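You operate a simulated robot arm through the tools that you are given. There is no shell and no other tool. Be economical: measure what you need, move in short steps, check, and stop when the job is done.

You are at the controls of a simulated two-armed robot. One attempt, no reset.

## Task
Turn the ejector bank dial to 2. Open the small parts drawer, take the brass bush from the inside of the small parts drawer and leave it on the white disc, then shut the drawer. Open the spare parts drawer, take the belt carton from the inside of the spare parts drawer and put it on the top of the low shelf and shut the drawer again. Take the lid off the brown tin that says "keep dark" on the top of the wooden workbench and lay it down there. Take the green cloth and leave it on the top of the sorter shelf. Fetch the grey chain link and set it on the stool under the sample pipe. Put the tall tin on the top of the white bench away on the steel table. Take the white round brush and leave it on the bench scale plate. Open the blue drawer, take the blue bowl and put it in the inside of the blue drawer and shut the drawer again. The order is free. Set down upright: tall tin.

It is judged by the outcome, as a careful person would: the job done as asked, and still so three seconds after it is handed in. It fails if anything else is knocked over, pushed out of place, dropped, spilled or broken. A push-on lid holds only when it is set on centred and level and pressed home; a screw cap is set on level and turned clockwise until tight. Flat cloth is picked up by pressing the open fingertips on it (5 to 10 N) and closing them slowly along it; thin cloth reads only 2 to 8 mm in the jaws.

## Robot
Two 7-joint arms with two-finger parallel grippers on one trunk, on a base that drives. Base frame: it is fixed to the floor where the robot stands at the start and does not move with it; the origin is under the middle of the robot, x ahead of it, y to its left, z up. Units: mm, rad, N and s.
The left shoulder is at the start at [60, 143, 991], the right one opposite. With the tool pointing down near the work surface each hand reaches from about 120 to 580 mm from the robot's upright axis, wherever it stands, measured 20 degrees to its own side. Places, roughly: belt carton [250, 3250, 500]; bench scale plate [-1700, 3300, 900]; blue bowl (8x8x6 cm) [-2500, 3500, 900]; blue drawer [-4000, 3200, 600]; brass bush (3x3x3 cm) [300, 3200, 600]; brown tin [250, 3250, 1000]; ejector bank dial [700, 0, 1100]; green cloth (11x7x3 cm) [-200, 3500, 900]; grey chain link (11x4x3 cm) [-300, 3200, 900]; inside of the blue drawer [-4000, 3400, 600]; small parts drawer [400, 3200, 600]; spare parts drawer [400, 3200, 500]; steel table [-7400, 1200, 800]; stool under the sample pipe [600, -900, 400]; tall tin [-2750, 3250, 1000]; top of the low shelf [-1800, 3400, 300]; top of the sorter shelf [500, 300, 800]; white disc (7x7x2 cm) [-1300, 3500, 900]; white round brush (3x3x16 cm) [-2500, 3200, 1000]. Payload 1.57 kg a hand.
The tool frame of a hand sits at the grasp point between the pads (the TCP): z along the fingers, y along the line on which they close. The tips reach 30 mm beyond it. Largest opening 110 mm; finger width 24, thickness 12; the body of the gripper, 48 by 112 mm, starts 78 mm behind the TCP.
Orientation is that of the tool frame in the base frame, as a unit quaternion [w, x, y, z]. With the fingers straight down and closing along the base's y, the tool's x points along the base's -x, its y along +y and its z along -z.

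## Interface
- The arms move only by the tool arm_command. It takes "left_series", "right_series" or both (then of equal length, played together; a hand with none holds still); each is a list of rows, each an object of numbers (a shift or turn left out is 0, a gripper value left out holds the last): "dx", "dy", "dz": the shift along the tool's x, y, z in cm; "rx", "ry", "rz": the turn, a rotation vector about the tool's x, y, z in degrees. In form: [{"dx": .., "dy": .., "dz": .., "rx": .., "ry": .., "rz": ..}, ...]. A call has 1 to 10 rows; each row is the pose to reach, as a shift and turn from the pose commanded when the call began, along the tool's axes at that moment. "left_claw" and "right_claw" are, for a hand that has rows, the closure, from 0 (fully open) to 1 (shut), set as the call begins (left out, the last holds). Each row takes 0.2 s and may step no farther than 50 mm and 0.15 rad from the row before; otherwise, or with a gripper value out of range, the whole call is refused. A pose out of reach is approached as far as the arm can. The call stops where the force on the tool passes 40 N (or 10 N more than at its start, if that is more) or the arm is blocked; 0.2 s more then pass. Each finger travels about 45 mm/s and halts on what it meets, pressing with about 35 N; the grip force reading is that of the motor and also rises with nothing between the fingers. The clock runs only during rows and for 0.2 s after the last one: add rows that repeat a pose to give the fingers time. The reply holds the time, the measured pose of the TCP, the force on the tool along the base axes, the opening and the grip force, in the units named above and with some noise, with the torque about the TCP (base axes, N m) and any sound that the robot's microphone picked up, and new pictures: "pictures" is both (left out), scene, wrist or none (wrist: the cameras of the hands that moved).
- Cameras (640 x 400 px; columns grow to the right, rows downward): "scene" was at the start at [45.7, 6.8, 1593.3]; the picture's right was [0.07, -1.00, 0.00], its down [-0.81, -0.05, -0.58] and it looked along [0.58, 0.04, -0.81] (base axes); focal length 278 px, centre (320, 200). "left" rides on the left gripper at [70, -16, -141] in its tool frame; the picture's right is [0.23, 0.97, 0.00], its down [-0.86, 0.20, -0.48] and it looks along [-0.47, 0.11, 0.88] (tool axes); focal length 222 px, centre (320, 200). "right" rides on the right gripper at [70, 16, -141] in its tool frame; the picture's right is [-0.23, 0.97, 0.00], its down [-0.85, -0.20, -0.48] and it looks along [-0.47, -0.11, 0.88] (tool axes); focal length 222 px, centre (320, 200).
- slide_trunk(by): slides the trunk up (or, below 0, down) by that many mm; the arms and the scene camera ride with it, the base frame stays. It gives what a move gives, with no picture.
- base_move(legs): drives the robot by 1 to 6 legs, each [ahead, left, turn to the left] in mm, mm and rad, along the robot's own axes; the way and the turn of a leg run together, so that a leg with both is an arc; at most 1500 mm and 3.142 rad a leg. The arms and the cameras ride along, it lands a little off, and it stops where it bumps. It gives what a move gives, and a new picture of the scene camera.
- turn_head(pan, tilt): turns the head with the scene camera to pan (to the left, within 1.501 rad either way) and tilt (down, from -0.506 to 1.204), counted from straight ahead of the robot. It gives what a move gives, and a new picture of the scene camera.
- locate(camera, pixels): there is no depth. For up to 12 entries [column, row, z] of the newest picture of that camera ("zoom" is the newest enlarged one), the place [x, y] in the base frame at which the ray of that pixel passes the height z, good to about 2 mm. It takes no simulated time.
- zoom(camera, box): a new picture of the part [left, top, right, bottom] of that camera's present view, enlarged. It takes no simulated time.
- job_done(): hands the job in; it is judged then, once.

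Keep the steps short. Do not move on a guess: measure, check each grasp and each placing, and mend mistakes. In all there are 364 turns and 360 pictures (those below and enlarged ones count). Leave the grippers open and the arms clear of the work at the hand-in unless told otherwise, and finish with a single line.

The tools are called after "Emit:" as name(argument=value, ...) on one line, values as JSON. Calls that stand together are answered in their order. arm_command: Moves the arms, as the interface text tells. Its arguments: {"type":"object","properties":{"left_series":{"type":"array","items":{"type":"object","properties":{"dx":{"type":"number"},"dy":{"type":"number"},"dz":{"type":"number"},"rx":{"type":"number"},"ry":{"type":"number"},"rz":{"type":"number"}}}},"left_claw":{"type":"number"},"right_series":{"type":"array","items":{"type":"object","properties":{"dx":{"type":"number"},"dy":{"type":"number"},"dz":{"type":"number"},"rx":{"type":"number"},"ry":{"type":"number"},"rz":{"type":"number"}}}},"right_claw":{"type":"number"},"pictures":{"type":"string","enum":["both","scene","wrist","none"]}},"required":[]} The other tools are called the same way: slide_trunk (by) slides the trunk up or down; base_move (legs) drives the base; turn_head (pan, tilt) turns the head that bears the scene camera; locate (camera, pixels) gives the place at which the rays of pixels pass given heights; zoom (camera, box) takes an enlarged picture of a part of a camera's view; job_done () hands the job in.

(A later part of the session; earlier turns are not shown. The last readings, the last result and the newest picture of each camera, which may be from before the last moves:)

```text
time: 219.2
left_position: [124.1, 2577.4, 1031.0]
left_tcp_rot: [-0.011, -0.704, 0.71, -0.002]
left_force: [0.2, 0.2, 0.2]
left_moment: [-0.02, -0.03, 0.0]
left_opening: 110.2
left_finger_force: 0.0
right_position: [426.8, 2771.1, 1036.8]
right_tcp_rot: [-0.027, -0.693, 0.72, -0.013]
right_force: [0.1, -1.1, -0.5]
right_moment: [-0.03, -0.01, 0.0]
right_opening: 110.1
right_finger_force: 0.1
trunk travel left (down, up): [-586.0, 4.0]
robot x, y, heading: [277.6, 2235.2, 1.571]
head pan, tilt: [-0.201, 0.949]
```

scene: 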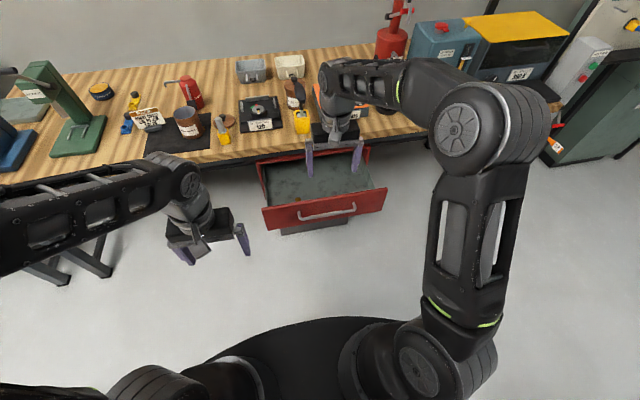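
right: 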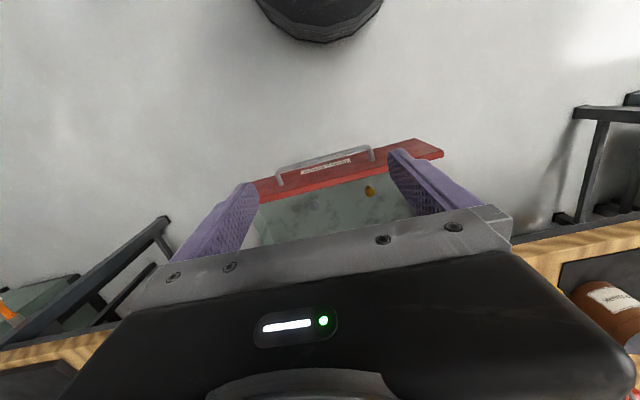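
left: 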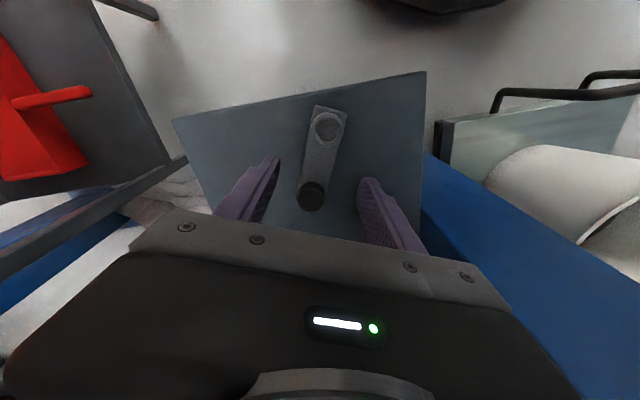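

The brass bush shows at (369,191) in the right view, close behind the front panel. I locate it.

Emit:
locate(camera="right", pixels=[[369, 191, 640], [369, 191, 620], [369, 191, 600], [258, 190, 740], [442, 152, 740], [330, 165, 680]])

Emit:
zoom(camera="right", box=[240, 120, 460, 250])

```text
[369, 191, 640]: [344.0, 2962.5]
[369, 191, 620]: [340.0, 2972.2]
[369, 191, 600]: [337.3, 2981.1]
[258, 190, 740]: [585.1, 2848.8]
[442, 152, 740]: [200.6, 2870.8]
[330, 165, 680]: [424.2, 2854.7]
```

```text
2.91 times, centred on (350, 185) of right
```

zoom: 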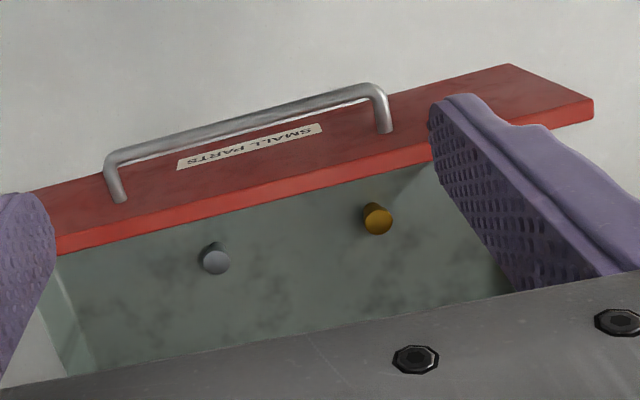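

The brass bush is at about (341, 2968); a steel one lies beside it. I set the hand's x, drive forward 250, then lower.

Emit:
arm_command(right_series=[{"dy": 3, "dx": 1.5}, {"dy": 6, "dx": 3.5}, {"dy": 8.7, "dx": 5.3}, {"dy": 8.7, "dx": 5.3}], right_claw=0.4, pictures="none")

Emit:
base_move(legs=[[250, 0, 0]])

Emit:
zoom(camera="right", box=[160, 50, 480, 250])

```text
time: 220.2
left_position: [123.7, 2578.7, 1029.6]
left_tcp_rot: [-0.012, -0.704, 0.71, -0.001]
left_force: [0.6, 0.1, 0.2]
left_moment: [0.04, -0.01, -0.02]
left_opening: 110.2
left_finger_force: 0.1
right_position: [340.4, 2720.8, 1041.0]
right_tcp_rot: [-0.028, -0.694, 0.72, -0.013]
right_force: [0.1, -0.3, -0.4]
right_moment: [0.0, 0.0, -0.04]
right_opening: 66.0
right_finger_force: 0.0
trunk travel left (down, up): [-586.0, 4.0]
robot x, y, heading: [275.0, 2237.0, 1.568]
head pan, tilt: [-0.201, 0.949]
```

```text
time: 222.0
left_position: [125.7, 2832.6, 1029.5]
left_tcp_rot: [-0.01, -0.702, 0.712, -0.002]
left_force: [-0.1, -0.1, -0.7]
left_moment: [-0.03, 0.04, 0.02]
left_opening: 110.0
left_finger_force: 0.0
right_position: [342.5, 2974.0, 1040.3]
right_tcp_rot: [-0.029, -0.692, 0.721, -0.013]
right_force: [-0.1, 0.0, -0.7]
right_moment: [-0.04, 0.0, -0.01]
right_opening: 66.1
right_finger_force: 0.1
trunk travel left (down, up): [-586.0, 4.0]
robot x, y, heading: [274.9, 2489.0, 1.563]
head pan, tilt: [-0.201, 0.949]
```

scene: 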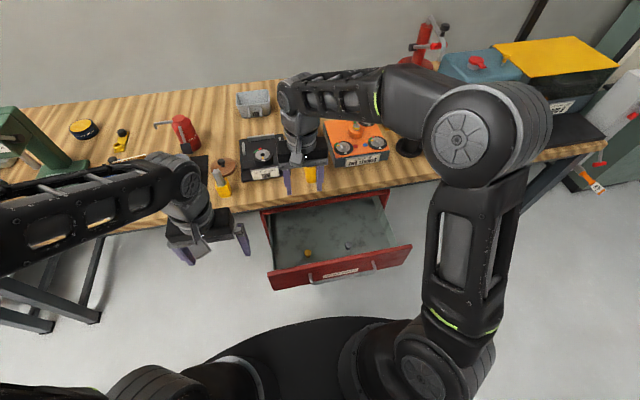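

```text
2.00 times, centred on (320, 150) of right
```

zoom: 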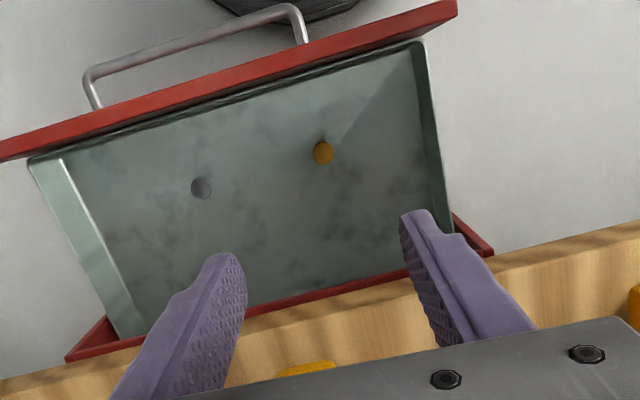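

Emit:
locate(camera="zoom", pixels=[[322, 152, 640], [322, 152, 620], [322, 152, 600], [201, 187, 620]])

Emit:
locate(camera="scene", pixels=[[307, 252, 640], [307, 252, 620], [307, 252, 600], [340, 205, 850]])

```text
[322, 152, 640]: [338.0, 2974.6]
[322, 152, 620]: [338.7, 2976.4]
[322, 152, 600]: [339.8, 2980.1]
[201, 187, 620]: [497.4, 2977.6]
```

```text
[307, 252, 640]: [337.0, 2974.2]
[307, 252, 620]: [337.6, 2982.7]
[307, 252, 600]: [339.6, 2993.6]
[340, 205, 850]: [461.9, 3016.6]
```

Bush centre (338, 2975, 638). I move the left hand aside, then lower the trunk 350 mm.

Emit:
arm_command(left_series=[{"dy": 3, "dx": 2}, {"dy": 6, "dx": 4}, {"dy": 8, "dx": 6}], right_series=[{"dy": 0.2}, {"dy": 0.4}, {"dy": 0.4}], pictures="none")

Emit:
slide_trunk(by=-345)

Emit:
zoom(camera="right", box=[160, 50, 480, 250])

```text
time: 222.8
left_position: [44.3, 2770.9, 1031.8]
left_tcp_rot: [-0.01, -0.703, 0.712, -0.001]
left_force: [1.0, -1.2, -0.6]
left_moment: [0.02, -0.02, -0.01]
left_opening: 110.1
left_finger_force: 0.0
right_position: [336.5, 2971.9, 1040.9]
right_tcp_rot: [-0.027, -0.693, 0.721, -0.014]
right_force: [-0.4, 0.1, -0.9]
right_moment: [0.03, -0.02, -0.01]
right_opening: 65.9
right_finger_force: 0.1
trunk travel left (down, up): [-586.0, 4.0]
robot x, y, heading: [275.6, 2490.3, 1.566]
head pan, tilt: [-0.201, 0.949]
```

```text
time: 226.2
left_position: [44.8, 2772.5, 688.3]
left_tcp_rot: [-0.011, -0.702, 0.712, -0.002]
left_force: [-1.1, 0.5, -0.4]
left_moment: [-0.01, -0.04, 0.01]
left_opening: 110.0
left_finger_force: 0.1
right_position: [337.0, 2972.9, 696.3]
right_tcp_rot: [-0.028, -0.692, 0.721, -0.013]
right_force: [0.4, 1.0, -0.6]
right_moment: [0.02, 0.01, -0.01]
right_opening: 66.1
right_finger_force: 0.2
trunk travel left (down, up): [-241.0, 349.0]
robot x, y, heading: [275.7, 2485.8, 1.563]
head pan, tilt: [-0.201, 0.949]
```

```text
2.00 times, centred on (320, 150) of right
```

zoom: 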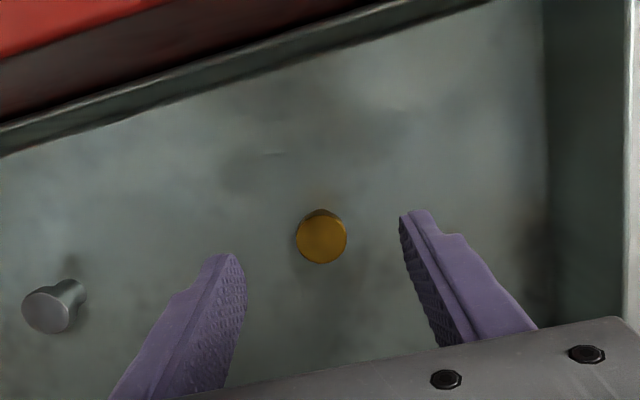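

Emit:
locate(camera="zoom", pixels=[[322, 238, 650], [322, 238, 640], [322, 238, 630], [296, 238, 645], [348, 238, 645], [560, 300, 620]])

```text
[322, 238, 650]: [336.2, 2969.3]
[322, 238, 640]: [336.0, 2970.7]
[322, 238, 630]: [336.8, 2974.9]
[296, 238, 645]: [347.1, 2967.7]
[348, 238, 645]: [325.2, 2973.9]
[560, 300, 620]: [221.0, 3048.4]
```

Aligned. I descend 3.8 cm and close.

Emit:
arm_command(right_series=[{"dz": 1.5}, {"dz": 3}, {"dz": 3.9}, {"dz": 3.9}], pictures="none")

Emit:
arm_command(right_series=[{}, {}, {}, {}, {}], right_claw=1, pictures="wrist")

```text
time: 227.2
left_position: [46.0, 2772.8, 686.0]
left_tcp_rot: [-0.011, -0.703, 0.712, -0.001]
left_force: [-0.3, -0.5, 0.8]
left_moment: [-0.03, 0.01, -0.05]
left_opening: 110.0
left_finger_force: 0.0
right_position: [338.1, 2971.8, 656.5]
right_tcp_rot: [-0.027, -0.693, 0.721, -0.013]
right_force: [-0.1, 0.6, 0.0]
right_moment: [-0.01, 0.03, 0.0]
right_opening: 66.1
right_finger_force: 0.1
trunk travel left (down, up): [-241.0, 349.0]
robot x, y, heading: [279.3, 2486.7, 1.567]
head pan, tilt: [-0.201, 0.949]
```

```text
time: 228.4
left_position: [44.8, 2771.6, 686.8]
left_tcp_rot: [-0.011, -0.703, 0.711, -0.002]
left_force: [-0.4, -0.1, -0.3]
left_moment: [-0.04, 0.04, -0.02]
left_opening: 109.9
left_finger_force: 0.1
right_position: [336.1, 2971.5, 657.5]
right_tcp_rot: [-0.027, -0.692, 0.721, -0.012]
right_force: [0.7, 0.3, -0.6]
right_moment: [0.02, -0.02, 0.03]
right_opening: 0.0
right_finger_force: 21.2
trunk travel left (down, up): [-241.0, 349.0]
robot x, y, heading: [278.2, 2485.4, 1.563]
head pan, tilt: [-0.201, 0.949]
```

right: 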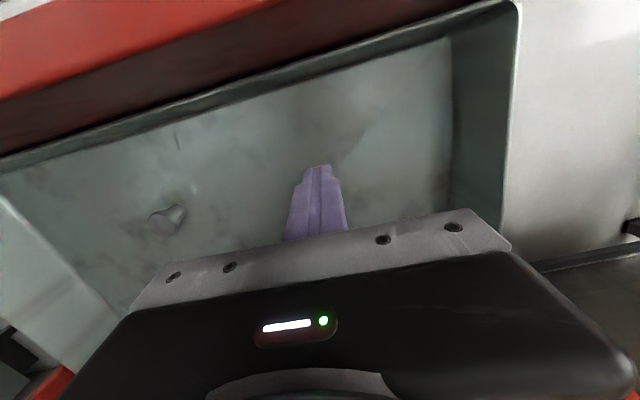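

Fingers closed above it — the bush is lower. I reopen and descend further with care.

Emit:
arm_command(right_series=[{"dz": -0.5}, {"dz": -0.5}, {"dz": -0.5}, {"dz": -0.5}], right_claw=0.4, pictures="wrist")

```text
time: 229.4
left_position: [44.9, 2771.5, 687.3]
left_tcp_rot: [-0.012, -0.703, 0.711, -0.001]
left_force: [0.1, 0.0, -0.3]
left_moment: [-0.03, 0.0, 0.01]
left_opening: 110.1
left_finger_force: 0.0
right_position: [336.7, 2970.7, 662.3]
right_tcp_rot: [-0.027, -0.692, 0.721, -0.013]
right_force: [0.5, -0.1, 0.0]
right_moment: [-0.02, -0.01, -0.03]
right_opening: 65.7
right_finger_force: 0.1
trunk travel left (down, up): [-241.0, 349.0]
robot x, y, heading: [273.8, 2487.0, 1.565]
head pan, tilt: [-0.201, 0.949]
```

right: 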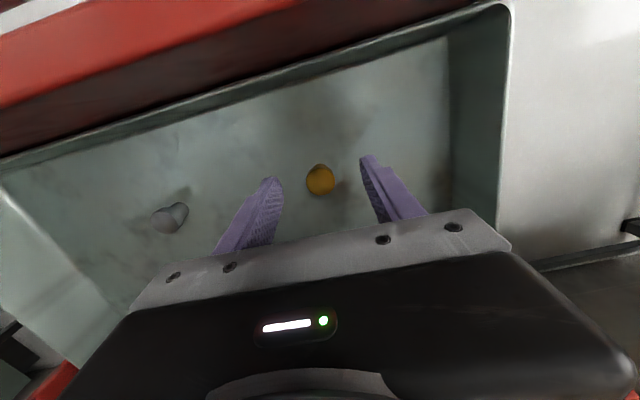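

Emit:
locate(camera="right", pixels=[[320, 178, 620], [320, 178, 600], [320, 178, 580], [306, 178, 600], [334, 178, 600]])

Emit:
arm_command(right_series=[{"dz": 1.2}, {"dz": 2.2}, {"dz": 3.2}, {"dz": 3.2}], pictures="wrist")

```text
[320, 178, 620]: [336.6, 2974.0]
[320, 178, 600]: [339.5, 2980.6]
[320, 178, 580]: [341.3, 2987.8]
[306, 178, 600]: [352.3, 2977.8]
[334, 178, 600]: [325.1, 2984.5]
```

```text
time: 230.4
left_position: [45.0, 2772.9, 686.8]
left_tcp_rot: [-0.012, -0.703, 0.711, -0.001]
left_force: [0.2, 0.4, -0.4]
left_moment: [-0.02, -0.01, 0.02]
left_opening: 110.1
left_finger_force: 0.1
right_position: [337.1, 2970.1, 631.3]
right_tcp_rot: [-0.027, -0.692, 0.721, -0.013]
right_force: [0.4, 0.4, -0.5]
right_moment: [-0.03, 0.03, -0.01]
right_opening: 66.2
right_finger_force: 0.0
trunk travel left (down, up): [-241.0, 349.0]
robot x, y, heading: [276.6, 2488.9, 1.571]
head pan, tilt: [-0.201, 0.949]
```

right: 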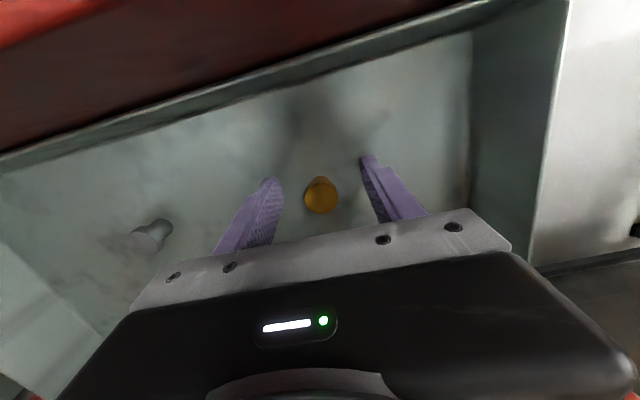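

Emit:
arm_command(right_series=[{"dz": 0.6, "dx": -0.6}, {"dz": 1.2, "dx": -0.8}, {"dz": 1.8, "dx": -0.9}, {"dz": 1.8, "dx": -0.9}], pictures="wrist")

```text
time: 231.2
left_position: [43.8, 2772.0, 688.2]
left_tcp_rot: [-0.011, -0.703, 0.711, -0.002]
left_force: [-0.4, 0.2, 0.4]
left_moment: [-0.02, -0.01, -0.03]
left_opening: 110.2
left_finger_force: 0.1
right_position: [334.9, 2981.1, 619.3]
right_tcp_rot: [-0.024, -0.692, 0.721, -0.007]
right_force: [1.7, 1.6, 16.9]
right_moment: [0.16, -0.75, 0.07]
right_opening: 67.8
right_finger_force: 0.8
trunk travel left (down, up): [-241.0, 349.0]
robot x, y, heading: [276.4, 2487.6, 1.568]
head pan, tilt: [-0.201, 0.949]
stopped in row 3 (right hand): the force on the tool passed its limit (the readings are from after the stop); the commanded pose is now the measured one
```

right: 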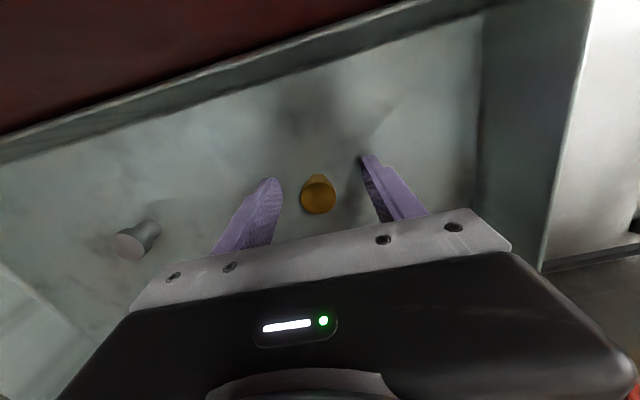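

The floor is felt at z≈619. I raise 3 mm and close.

Emit:
arm_command(right_series=[{"dz": -0.3}, {"dz": -0.3}, {"dz": -0.3}, {"dz": -0.3}, {"dz": -0.3}], right_claw=1, pictures="wrist")

```text
time: 232.4
left_position: [44.7, 2772.4, 687.7]
left_tcp_rot: [-0.01, -0.702, 0.712, -0.002]
left_force: [-0.8, -1.0, 0.5]
left_moment: [0.01, 0.01, 0.02]
left_opening: 110.2
left_finger_force: 0.1
right_position: [334.5, 2979.5, 619.4]
right_tcp_rot: [-0.025, -0.693, 0.72, -0.01]
right_force: [0.2, 0.3, -0.5]
right_moment: [0.0, 0.0, 0.01]
right_opening: 24.8
right_finger_force: 34.9
trunk travel left (down, up): [-241.0, 349.0]
robot x, y, heading: [277.8, 2487.0, 1.563]
head pan, tilt: [-0.201, 0.949]
```

right: 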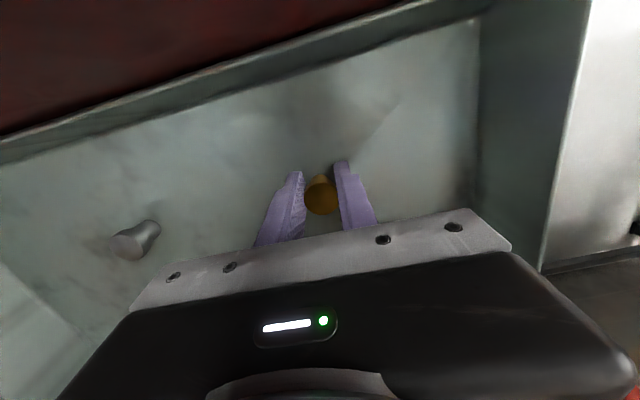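

Bush held (24.8 mm). I lift it by raising the trunk.

Emit:
slide_trunk(by=240)

Emit:
base_move(legs=[[-230, -60, 0]])

```text
time: 234.9
left_position: [44.3, 2771.8, 927.5]
left_tcp_rot: [-0.011, -0.703, 0.711, -0.001]
left_force: [0.9, 0.7, 0.6]
left_moment: [-0.02, -0.01, -0.03]
left_opening: 110.2
left_finger_force: 0.0
right_position: [336.0, 2981.8, 860.0]
right_tcp_rot: [-0.024, -0.692, 0.722, -0.008]
right_force: [-0.1, -0.4, -0.4]
right_moment: [0.03, 0.01, 0.0]
right_opening: 24.8
right_finger_force: 34.9
trunk travel left (down, up): [-481.0, 109.0]
robot x, y, heading: [276.6, 2485.8, 1.563]
head pan, tilt: [-0.201, 0.949]
```

```text
time: 236.7
left_position: [102.7, 2541.5, 927.0]
left_tcp_rot: [-0.011, -0.703, 0.711, -0.001]
left_force: [-0.2, -0.9, 0.0]
left_moment: [0.04, 0.04, 0.0]
left_opening: 110.1
left_finger_force: 0.0
right_position: [395.6, 2748.8, 861.2]
right_tcp_rot: [-0.024, -0.693, 0.72, -0.009]
right_force: [0.6, 0.0, -0.2]
right_moment: [0.01, 0.02, 0.01]
right_opening: 24.6
right_finger_force: 35.3
trunk travel left (down, up): [-481.0, 109.0]
robot x, y, heading: [335.2, 2254.8, 1.564]
head pan, tilt: [-0.201, 0.949]
```

scene: 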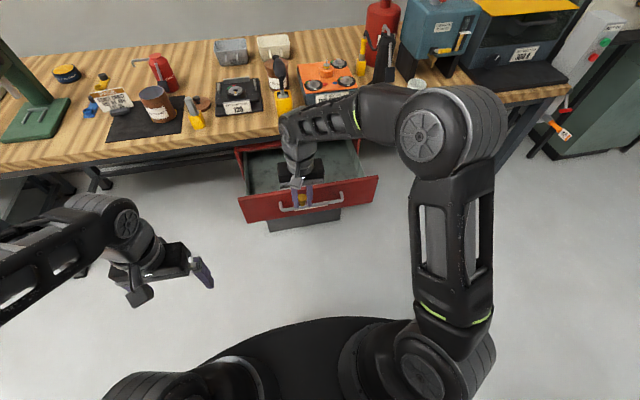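

Right hand with the bush goes up and aside; the left hand turns to point forward.

Emit:
arm_command(left_series=[{"dx": -2, "dy": -1.5, "ry": -8.4}, {"dx": -4, "dy": -3, "ry": -16.8}, {"dx": -6, "dy": -4.5, "ry": -25.2}, {"dx": -8, "dy": -6, "ry": -33.6}, {"dx": -10, "dy": -7.5, "ry": -42}, {"dx": -12, "dy": -9, "ry": -50.4}, {"dx": -14, "dy": -10.5, "ry": -58.8}, {"dx": -16, "dy": -12, "ry": -67.2}, {"dx": -18, "dy": -13.5, "ry": -75.6}, {"dx": -20, "dy": -15, "ry": -84}], right_series=[{"dz": -1}, {"dz": -2.5, "dy": -1}, {"dz": -4, "dy": -3}, {"dz": -6, "dy": -5}, {"dz": -8, "dy": -7}, {"dz": -10, "dy": -9, "dx": 1}, {"dz": -12, "dy": -11, "dx": 2}, {"dz": -12, "dy": -13, "dx": 3}, {"dz": -12, "dy": -15, "dx": 4}, {"dz": -12, "dy": -16, "dx": 5}], left_claw=1, pictures="scene")

```text
time: 238.8
left_position: [270.7, 2763.8, 926.3]
left_tcp_rot: [0.465, -0.524, 0.537, 0.469]
left_force: [0.1, -0.3, 0.9]
left_moment: [-0.07, 0.02, -0.03]
left_opening: 0.0
left_finger_force: 21.5
left hand out of reach, approached as far as the arm can: row 1, 2, 3, 4, 5, 6, 7, 8, 9, 10
right_position: [556.1, 2697.0, 980.9]
right_tcp_rot: [-0.025, -0.693, 0.72, -0.008]
right_force: [0.1, -1.4, -1.2]
right_moment: [0.07, 0.04, -0.04]
right_opening: 25.1
right_finger_force: 34.9
trunk travel left (down, up): [-481.0, 109.0]
robot x, y, heading: [332.7, 2259.6, 1.567]
head pan, tilt: [-0.201, 0.949]
```

scene: 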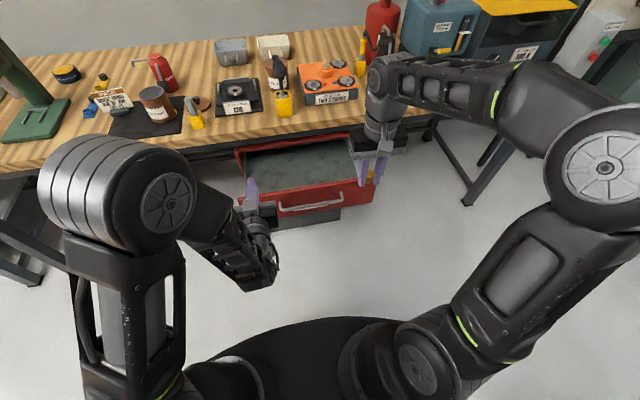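

Left hand points forward, fingers shut. I lower the trunk so it faces the drawer front, then push by driving forward.

Emit:
slide_trunk(by=-240)

Emit:
base_move(legs=[[200, 0, 0]])

```text
time: 241.3
left_position: [270.5, 2765.1, 684.4]
left_tcp_rot: [0.464, -0.525, 0.537, 0.469]
left_force: [0.1, 0.1, 0.9]
left_moment: [0.01, -0.02, -0.01]
left_opening: 0.0
left_finger_force: 21.7
right_position: [555.4, 2698.7, 740.0]
right_tcp_rot: [-0.024, -0.693, 0.72, -0.009]
right_force: [0.0, -0.3, 0.4]
right_moment: [-0.03, 0.0, 0.0]
right_opening: 24.6
right_finger_force: 35.1
trunk travel left (down, up): [-241.0, 349.0]
robot x, y, heading: [335.6, 2254.9, 1.565]
head pan, tilt: [-0.201, 0.949]
```

```text
time: 242.9
left_position: [272.6, 2960.2, 685.5]
left_tcp_rot: [0.466, -0.524, 0.538, 0.469]
left_force: [0.6, 0.8, -0.9]
left_moment: [0.01, -0.02, 0.02]
left_opening: 0.0
left_finger_force: 21.4
right_position: [556.4, 2894.8, 740.0]
right_tcp_rot: [-0.024, -0.693, 0.721, -0.008]
right_force: [0.1, 0.2, -0.6]
right_moment: [0.0, 0.0, 0.0]
right_opening: 24.8
right_finger_force: 34.8
trunk travel left (down, up): [-241.0, 349.0]
robot x, y, heading: [337.1, 2450.3, 1.565]
head pan, tilt: [-0.201, 0.949]
```

scene: 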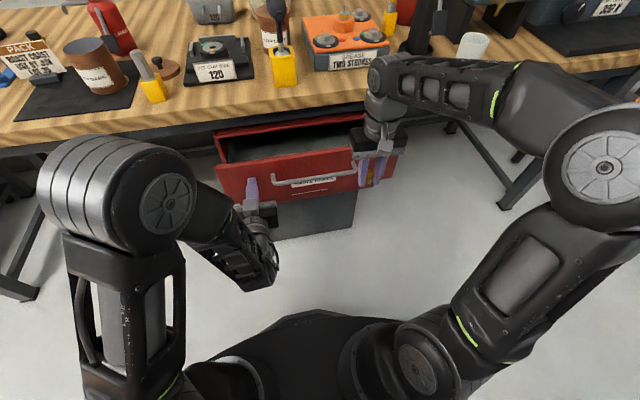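

The drawer slides in. I drive on 95 mm.

Emit:
base_move(legs=[[95, 0, 0]])

```text
time: 244.1
left_position: [271.8, 3056.9, 684.9]
left_tcp_rot: [0.466, -0.523, 0.539, 0.468]
left_force: [-0.5, 0.6, 0.0]
left_moment: [0.0, -0.02, 0.0]
left_opening: 0.0
left_finger_force: 21.0
right_position: [557.9, 2990.8, 739.3]
right_tcp_rot: [-0.025, -0.692, 0.721, -0.008]
right_force: [0.3, 0.4, 0.5]
right_moment: [0.01, -0.01, 0.02]
right_opening: 24.8
right_finger_force: 35.2
trunk travel left (down, up): [-241.0, 349.0]
robot x, y, heading: [339.5, 2550.0, 1.565]
head pan, tilt: [-0.201, 0.949]
```

scene: 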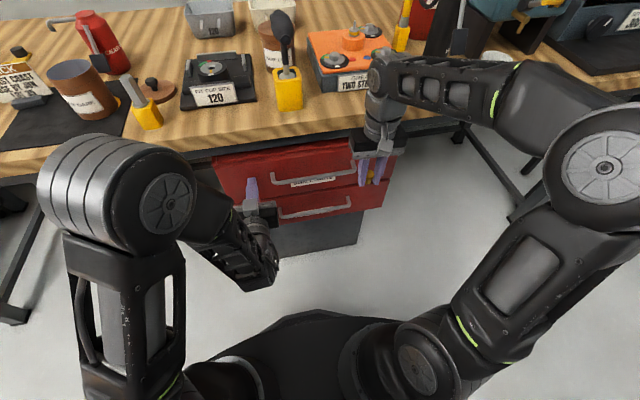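

Nearly shut. I push a little more with the arm to feel the stop.

Emit:
arm_command(left_series=[{"dz": 1}, {"dz": 2}, {"dz": 3}, {"dz": 4}, {"dz": 4}], pictures="none")

Emit:
zoom(camera="scene", box=[190, 110, 430, 260])

```text
time: 244.5
left_position: [273.0, 3062.4, 684.5]
left_tcp_rot: [0.466, -0.523, 0.539, 0.467]
left_force: [-1.7, -17.3, 8.7]
left_moment: [0.4, 0.01, 0.1]
left_opening: 0.0
left_finger_force: 21.1
right_position: [556.7, 2988.5, 741.2]
right_tcp_rot: [-0.024, -0.693, 0.72, -0.008]
right_force: [0.0, -0.1, -1.3]
right_moment: [0.0, 0.01, -0.01]
right_opening: 24.7
right_finger_force: 34.7
trunk travel left (down, up): [-241.0, 349.0]
robot x, y, heading: [336.5, 2548.6, 1.566]
head pan, tilt: [-0.201, 0.949]
stopped in row 2 (left hand): the force on the tool passed its limit (the readings are from after the stop); the commanded pose is now the measured one
```

```text
2.67 times, centred on (310, 185) of scene
```

zoom: 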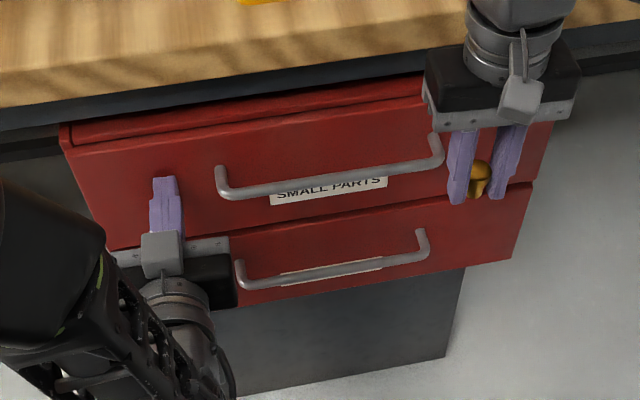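

The drawer is shut. I back off, raise the trunk, fold the left hand down, and head for the white bench.

Emit:
base_move(legs=[[-350, 0, 0]])

Emit:
slide_trunk(by=349)

Emit:
arm_command(left_series=[{"ry": 8.4}, {"ry": 16.8, "dy": 1}, {"ry": 25.2, "dy": 2}, {"ry": 33.6, "dy": 3}, {"ry": 42, "dy": 4}, {"ry": 50.4, "dy": 5, "dz": -2}, {"ry": 58.8, "dy": 6, "dz": -4}, {"ry": 67.2, "dy": 7, "dz": -6}, {"ry": 75.6, "dy": 8, "dz": -8}, {"ry": 84, "dy": 9, "dz": -10}], right_series=[{"dy": 1.5}, {"dy": 3}, {"dy": 4.5}, {"dy": 6}, {"dy": 7.5}, {"dy": 9}, {"dy": 9}, {"dy": 9}, {"dy": 9}, {"dy": 9}], left_claw=0, pictures="none")

```text
time: 246.8
left_position: [272.0, 2712.2, 681.9]
left_tcp_rot: [0.465, -0.524, 0.539, 0.467]
left_force: [-0.5, -0.3, 0.0]
left_moment: [0.04, -0.02, 0.01]
left_opening: 0.2
left_finger_force: 21.0
right_position: [556.1, 2639.2, 740.6]
right_tcp_rot: [-0.025, -0.692, 0.722, -0.009]
right_force: [-0.8, -0.4, 0.6]
right_moment: [0.0, -0.02, -0.01]
right_opening: 24.8
right_finger_force: 35.4
trunk travel left (down, up): [-241.0, 349.0]
robot x, y, heading: [336.8, 2199.8, 1.567]
head pan, tilt: [-0.201, 0.949]
```

scene: 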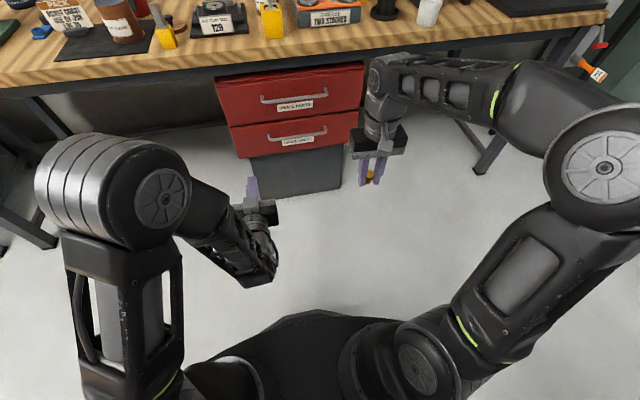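

```text
time: 250.2
left_position: [272.8, 2713.6, 1031.6]
left_tcp_rot: [0.466, -0.524, 0.539, 0.467]
left_force: [-0.8, -0.7, -0.3]
left_moment: [-0.02, 0.02, 0.02]
left_opening: 0.2
left_finger_force: 21.3
right_position: [555.2, 2638.9, 1088.8]
right_tcp_rot: [-0.024, -0.693, 0.721, -0.009]
right_force: [0.0, 0.4, 0.4]
right_moment: [-0.02, 0.01, -0.01]
right_opening: 25.1
right_finger_force: 35.4
trunk travel left (down, up): [-590.0, 0.0]
robot x, y, heading: [335.1, 2195.0, 1.564]
head pan, tilt: [-0.201, 0.949]
```

```text
time: 252.4
left_position: [181.7, 2616.3, 1045.6]
left_tcp_rot: [-0.016, -0.701, 0.713, -0.005]
left_force: [-0.2, -0.9, 0.5]
left_moment: [0.01, 0.01, 0.0]
left_opening: 109.8
left_finger_force: 0.0
right_position: [465.2, 2641.9, 1090.7]
right_tcp_rot: [-0.025, -0.692, 0.722, -0.008]
right_force: [-0.5, 0.1, -0.1]
right_moment: [0.01, 0.01, 0.0]
right_opening: 25.0
right_finger_force: 34.9
trunk travel left (down, up): [-590.0, 0.0]
robot x, y, heading: [336.8, 2202.1, 1.565]
head pan, tilt: [-0.201, 0.949]
```

Emit:
base_move(legs=[[0, 1000, 0], [0, 760, 0]])

Emit:
turn_head(pan=0, tilt=0.65)

```text
time: 261.3
left_position: [-1598.6, 2591.1, 1044.5]
left_tcp_rot: [0.015, 0.711, -0.703, 0.003]
left_force: [-0.3, -0.4, -0.1]
left_moment: [0.04, -0.01, -0.04]
left_opening: 109.9
left_finger_force: 0.1
right_position: [-1313.5, 2625.3, 1091.8]
right_tcp_rot: [-0.025, -0.702, 0.712, -0.009]
right_force: [-0.1, 0.4, -0.6]
right_moment: [0.04, 0.02, 0.0]
right_opening: 24.8
right_finger_force: 35.2
trunk travel left (down, up): [-590.0, 0.0]
robot x, y, heading: [-1432.5, 2178.9, 1.595]
head pan, tilt: [-0.201, 0.949]
```

scene: 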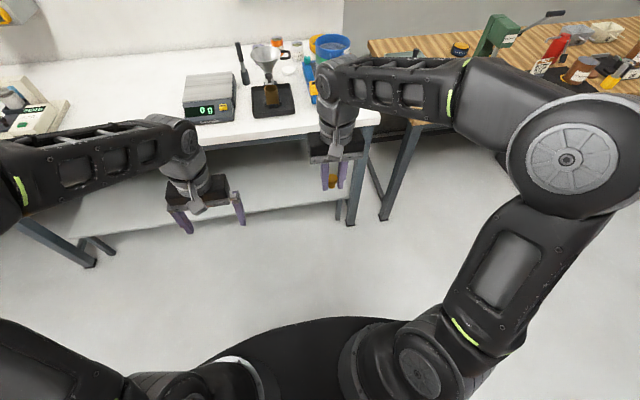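

```text
time: 262.1
left_position: [-1598.6, 2590.8, 1046.3]
left_tcp_rot: [0.014, 0.711, -0.703, 0.004]
left_force: [-1.0, 0.1, 0.1]
left_moment: [0.0, 0.01, 0.01]
left_opening: 110.1
left_finger_force: 0.1
right_position: [-1313.0, 2625.3, 1092.1]
right_tcp_rot: [-0.024, -0.702, 0.712, -0.009]
right_force: [0.4, -0.9, 0.1]
right_moment: [-0.02, 0.03, -0.01]
right_opening: 25.0
right_finger_force: 35.0
trunk travel left (down, up): [-590.0, 0.0]
robot x, y, heading: [-1432.5, 2178.4, 1.591]
head pan, tilt: [0.0, 0.649]
```

scene: 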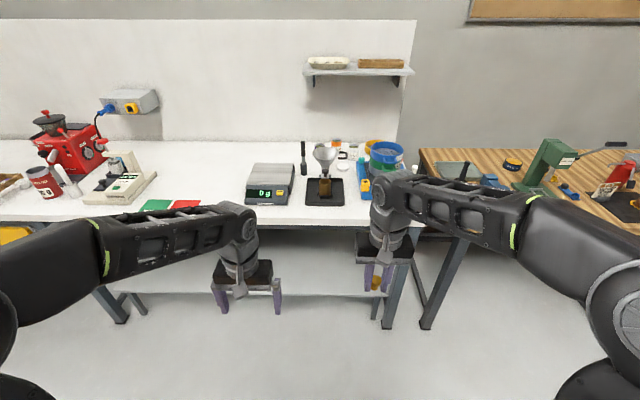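

Emit:
zoom(camera="scene", box=[235, 120, 435, 245])

Emit:
locate(camera="scene", pixels=[[343, 157, 900], [343, 157, 880], [300, 222, 900], [300, 222, 880], [260, 293, 300], [388, 325, 0], [300, 208, 880], [130, 290, 300]])

```text
3.20 times, centred on (335, 182) of scene
```

zoom: 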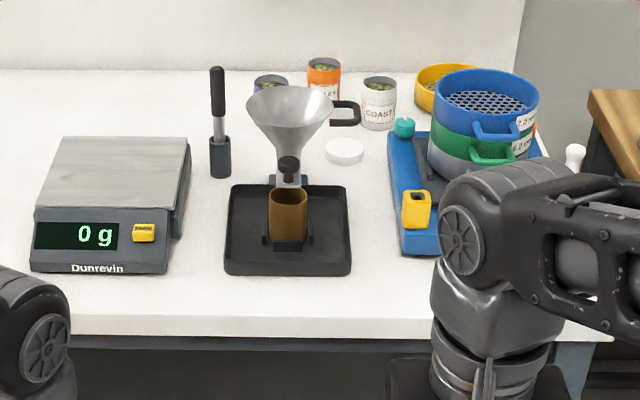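

```text
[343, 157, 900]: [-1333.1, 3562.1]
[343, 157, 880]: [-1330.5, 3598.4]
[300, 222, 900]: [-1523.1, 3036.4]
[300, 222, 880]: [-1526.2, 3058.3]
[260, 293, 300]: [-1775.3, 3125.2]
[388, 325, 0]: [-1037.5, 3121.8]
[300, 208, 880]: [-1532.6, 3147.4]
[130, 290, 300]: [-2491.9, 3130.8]
```

Emit:
locate(camera="zoom", pixels=[[345, 146, 900], [345, 146, 880], [290, 270, 880], [215, 175, 880], [395, 130, 880], [100, 335, 860], [325, 150, 890], [365, 150, 890]])

```text
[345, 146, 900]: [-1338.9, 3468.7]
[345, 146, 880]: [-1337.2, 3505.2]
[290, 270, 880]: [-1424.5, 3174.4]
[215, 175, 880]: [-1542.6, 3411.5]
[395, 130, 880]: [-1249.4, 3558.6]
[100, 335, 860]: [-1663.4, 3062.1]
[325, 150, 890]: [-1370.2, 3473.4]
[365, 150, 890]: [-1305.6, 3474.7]
```

The disc is near (-1338, 3480). I drive 420 mm nearer and look again.

Emit:
base_move(legs=[[420, 0, -0.02]])

Emit:
turn_head(pan=0, tilt=0.85)

```text
time: 264.7
left_position: [-1595.5, 3010.8, 1047.3]
left_tcp_rot: [-0.015, -0.705, 0.71, -0.003]
left_force: [-0.2, 0.8, -0.2]
left_moment: [-0.05, 0.0, 0.01]
left_opening: 110.4
left_finger_force: 0.0
right_position: [-1310.1, 3039.2, 1090.7]
right_tcp_rot: [-0.025, -0.695, 0.718, -0.01]
right_force: [0.0, 0.1, 0.0]
right_moment: [-0.06, 0.01, 0.0]
right_opening: 24.8
right_finger_force: 35.5
trunk travel left (down, up): [-590.0, 0.0]
robot x, y, heading: [-1437.5, 2592.9, 1.57]
head pan, tilt: [0.0, 0.649]
```

scene: 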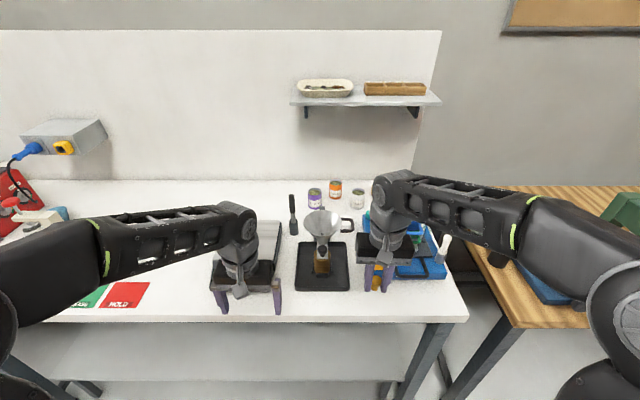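

```text
time: 265.4
left_position: [-1595.2, 3009.8, 1046.2]
left_tcp_rot: [-0.015, -0.705, 0.709, -0.003]
left_force: [0.5, -0.2, 0.0]
left_moment: [-0.01, 0.0, 0.03]
left_opening: 109.9
left_finger_force: 0.0
right_position: [-1309.9, 3039.6, 1093.0]
right_tcp_rot: [-0.025, -0.696, 0.718, -0.009]
right_force: [0.0, 0.1, 0.2]
right_moment: [-0.02, 0.0, 0.01]
right_opening: 25.0
right_finger_force: 35.6
trunk travel left (down, up): [-590.0, 0.0]
robot x, y, heading: [-1438.8, 2596.8, 1.567]
head pan, tilt: [0.0, 0.85]
```

scene: 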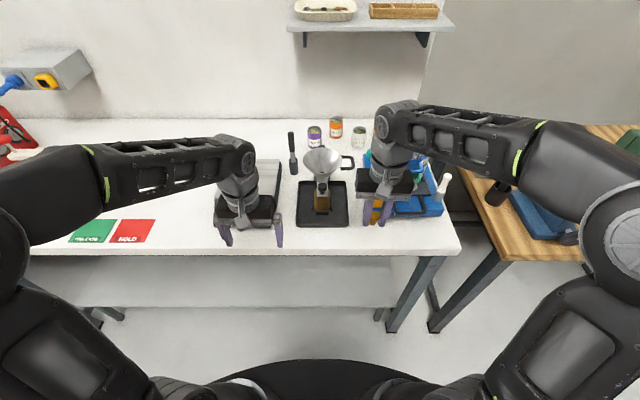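

Emit:
locate(camera="scene", pixels=[[250, 306, 300], [250, 306, 250], [250, 306, 350], [250, 262, 300], [320, 253, 880], [320, 253, 860], [430, 340, 0], [322, 222, 885]])

Emit:
zoom(camera="scene", box=[270, 110, 470, 235])

Emit:
zoom(camera="right", box=[0, 0, 640, 400])

```text
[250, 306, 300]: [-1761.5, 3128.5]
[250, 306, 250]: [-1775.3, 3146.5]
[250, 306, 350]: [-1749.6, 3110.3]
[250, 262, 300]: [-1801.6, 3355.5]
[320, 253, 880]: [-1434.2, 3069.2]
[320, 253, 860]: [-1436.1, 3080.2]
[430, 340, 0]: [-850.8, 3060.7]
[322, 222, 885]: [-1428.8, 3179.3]
```

```text
3.20 times, centred on (370, 172) of scene
```

zoom: 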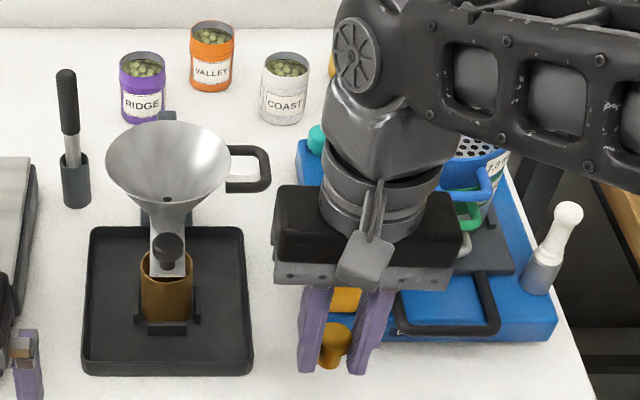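

```text
1.00 times, centred on (320, 200) of right
```

zoom: 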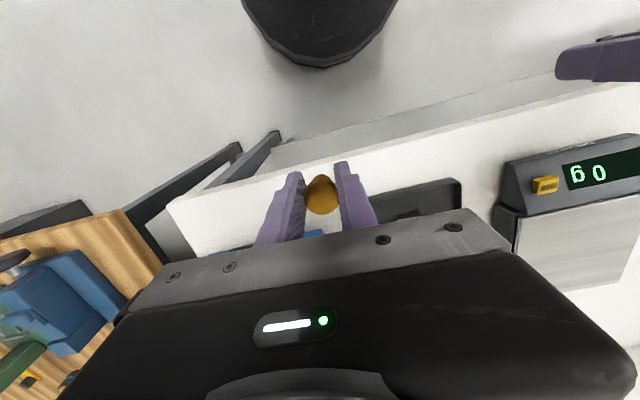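

Low shelf front is at y≈3128, so the axis may go to y≈2810. I drive 195 mm further and move the right hand left a bit to uncover the disc.

Emit:
base_move(legs=[[195, 0, 0]])

Emit:
zoom(camera="right", box=[0, 0, 640, 400])

```text
time: 267.0
left_position: [-1595.0, 3210.7, 1046.0]
left_tcp_rot: [-0.015, -0.705, 0.709, -0.004]
left_force: [0.4, -0.4, 0.0]
left_moment: [-0.01, -0.02, -0.01]
left_opening: 110.1
left_finger_force: 0.1
right_position: [-1310.6, 3239.4, 1090.9]
right_tcp_rot: [-0.025, -0.695, 0.719, -0.008]
right_force: [-0.6, 0.8, -0.7]
right_moment: [0.01, 0.0, 0.01]
right_opening: 24.6
right_finger_force: 35.1
trunk travel left (down, up): [-590.0, 0.0]
robot x, y, heading: [-1439.4, 2791.8, 1.573]
head pan, tilt: [0.0, 0.85]
```

scene: 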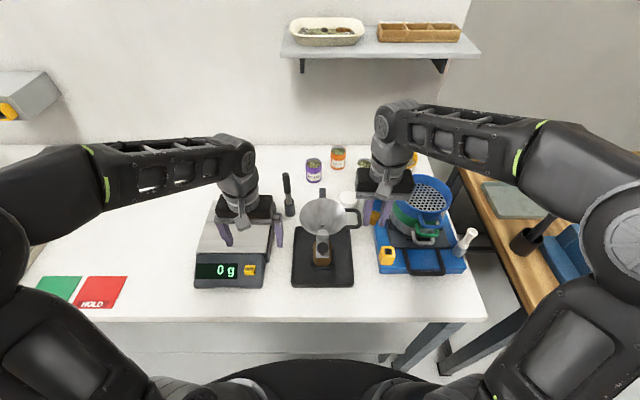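

```text
1.00 times, centred on (320, 200) of right
```

zoom: 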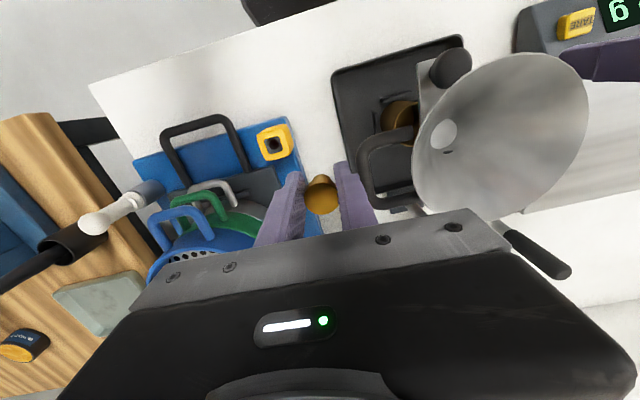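

Emit:
zoom(camera="scene", box=[280, 140, 480, 265])

```text
3.20 times, centred on (380, 202) of scene
```

zoom: 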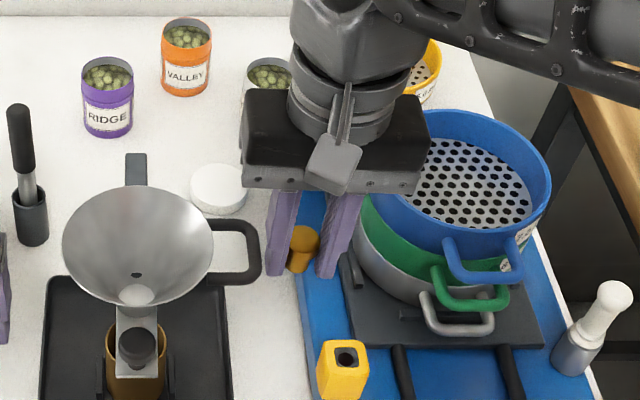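

Emit:
locate(camera="zoom", pixels=[[218, 182, 880], [218, 182, 870], [190, 185, 875], [247, 185, 875], [262, 255, 980], [262, 255, 950], [212, 240, 1000], [300, 200, 865], [372, 215, 1000], [258, 108, 930], [135, 155, 870]])

```text
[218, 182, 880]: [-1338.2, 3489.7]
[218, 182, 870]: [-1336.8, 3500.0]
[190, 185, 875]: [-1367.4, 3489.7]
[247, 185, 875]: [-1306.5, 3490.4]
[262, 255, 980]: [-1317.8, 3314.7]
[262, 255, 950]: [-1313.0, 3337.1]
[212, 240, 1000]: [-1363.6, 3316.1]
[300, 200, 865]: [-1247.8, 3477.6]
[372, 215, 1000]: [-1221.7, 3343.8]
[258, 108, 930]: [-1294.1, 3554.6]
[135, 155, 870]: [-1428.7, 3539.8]
```

The disc is at about (-1338, 3492), far to reach; best with the right shoulder straight behind it. I shift the base 45 mm left and 20 mm ahead while keeping the right hand's x clear of the funnel.

Emit:
arm_command(right_series=[{"dy": -2, "dz": -1}, {"dy": -4.2, "dz": -2}, {"dy": -4.2, "dz": -2}], pictures="none")

Emit:
base_move(legs=[[20, 42, 0]])

```text
time: 267.8
left_position: [-1595.9, 3209.0, 1046.5]
left_tcp_rot: [-0.015, -0.704, 0.71, -0.005]
left_force: [-1.0, -0.2, 0.4]
left_moment: [0.02, -0.01, -0.01]
left_opening: 109.8
left_finger_force: 0.0
right_position: [-1268.4, 3239.3, 1112.4]
right_tcp_rot: [-0.024, -0.695, 0.718, -0.009]
right_force: [0.7, 0.6, 0.3]
right_moment: [0.01, 0.02, -0.03]
right_opening: 25.0
right_finger_force: 35.1
trunk travel left (down, up): [-590.0, 0.0]
robot x, y, heading: [-1439.6, 2792.7, 1.575]
head pan, tilt: [0.0, 0.85]
```

```text
time: 268.7
left_position: [-1639.9, 3229.9, 1045.1]
left_tcp_rot: [-0.015, -0.704, 0.71, -0.005]
left_force: [0.5, 0.4, -0.1]
left_moment: [-0.02, -0.04, 0.01]
left_opening: 110.0
left_finger_force: 0.1
right_position: [-1312.8, 3259.0, 1111.5]
right_tcp_rot: [-0.024, -0.696, 0.718, -0.011]
right_force: [-0.1, 0.3, -0.6]
right_moment: [-0.03, -0.03, 0.03]
right_opening: 25.1
right_finger_force: 35.4
trunk travel left (down, up): [-590.0, 0.0]
robot x, y, heading: [-1479.5, 2812.5, 1.571]
head pan, tilt: [0.0, 0.85]
```

scene: 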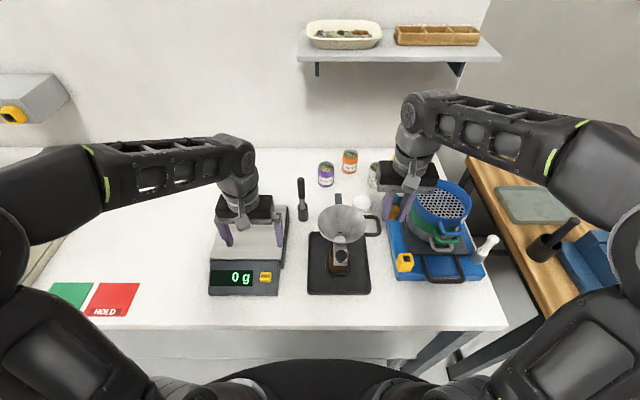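

I advance the right hand over the disc with a 12° forward tilt, staying high.

Emit:
arm_command(right_series=[{"dx": -4, "ry": -2}, {"dx": -8, "dz": 0.5, "ry": -4}, {"dx": -12, "dz": 2, "ry": -6}, {"dx": -15.5, "dz": 4, "ry": -8}, {"dx": -18.5, "dz": 6, "ry": -10, "dy": 1}, {"dx": -21, "dz": 8, "ry": -12, "dy": 2.2}, {"dx": -22, "dz": 10, "ry": -12, "dy": 2.5}, {"dx": -22, "dz": 10, "ry": -12, "dy": 2.5}])

```text
time: 270.5
left_position: [-1638.1, 3229.0, 1046.4]
left_tcp_rot: [-0.015, -0.704, 0.71, -0.004]
left_force: [0.1, 0.0, 0.7]
left_moment: [0.03, -0.03, 0.0]
left_opening: 110.1
left_finger_force: 0.0
right_position: [-1332.9, 3473.2, 1000.9]
right_tcp_rot: [0.051, -0.693, 0.717, 0.064]
right_force: [0.3, -0.6, -0.7]
right_moment: [-0.01, -0.01, -0.02]
right_opening: 25.1
right_finger_force: 34.9
trunk travel left (down, up): [-590.0, 0.0]
robot x, y, heading: [-1476.7, 2811.2, 1.57]
head pan, tilt: [0.0, 0.85]
```

scene: 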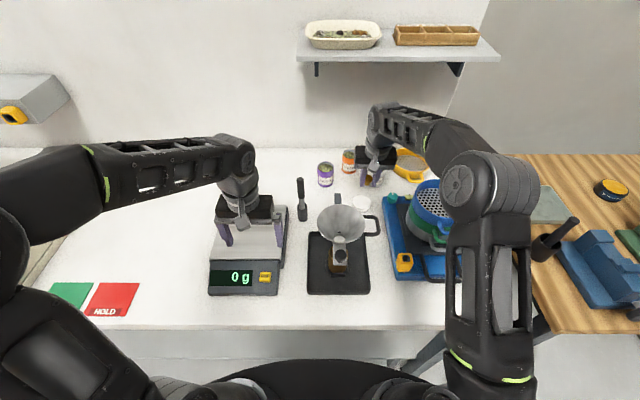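
right: 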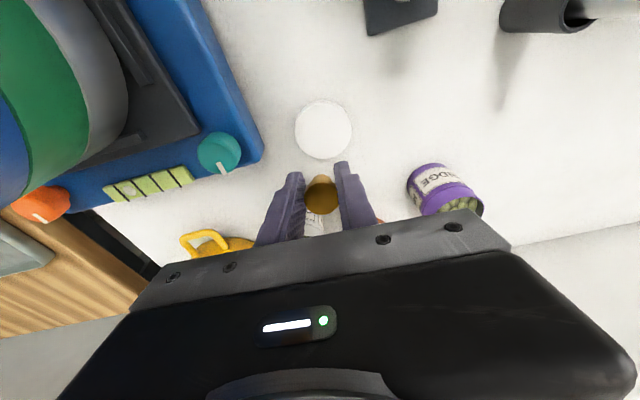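

The disc is seen at (323,129). I locate it.

Emit:
locate(camera="right", pixels=[[323, 129, 900], [323, 129, 880], [323, 129, 870], [295, 129, 880], [352, 129, 880], [323, 101, 880], [323, 158, 880]])

Emit:
zoom(camera="scene", box=[300, 150, 440, 240])

```text
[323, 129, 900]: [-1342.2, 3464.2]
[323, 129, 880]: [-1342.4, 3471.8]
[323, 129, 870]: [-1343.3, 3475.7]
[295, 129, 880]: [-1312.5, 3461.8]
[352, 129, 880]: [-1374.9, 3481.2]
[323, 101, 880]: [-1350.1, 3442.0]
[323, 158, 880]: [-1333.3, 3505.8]
```

```text
4.44 times, centred on (370, 195) of scene
```

zoom: 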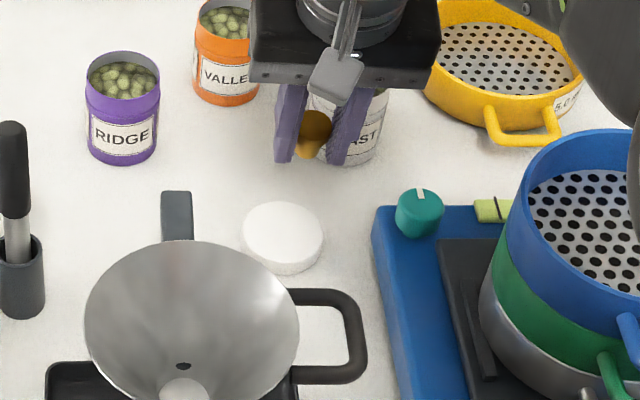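

Emit:
locate(camera="zoom", pixels=[[282, 232, 900], [282, 232, 880], [282, 232, 870], [312, 150, 970], [312, 150, 975]])

```text
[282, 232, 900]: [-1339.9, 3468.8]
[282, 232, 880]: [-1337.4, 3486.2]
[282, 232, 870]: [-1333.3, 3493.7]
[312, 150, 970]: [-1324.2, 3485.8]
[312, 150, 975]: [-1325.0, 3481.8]
```

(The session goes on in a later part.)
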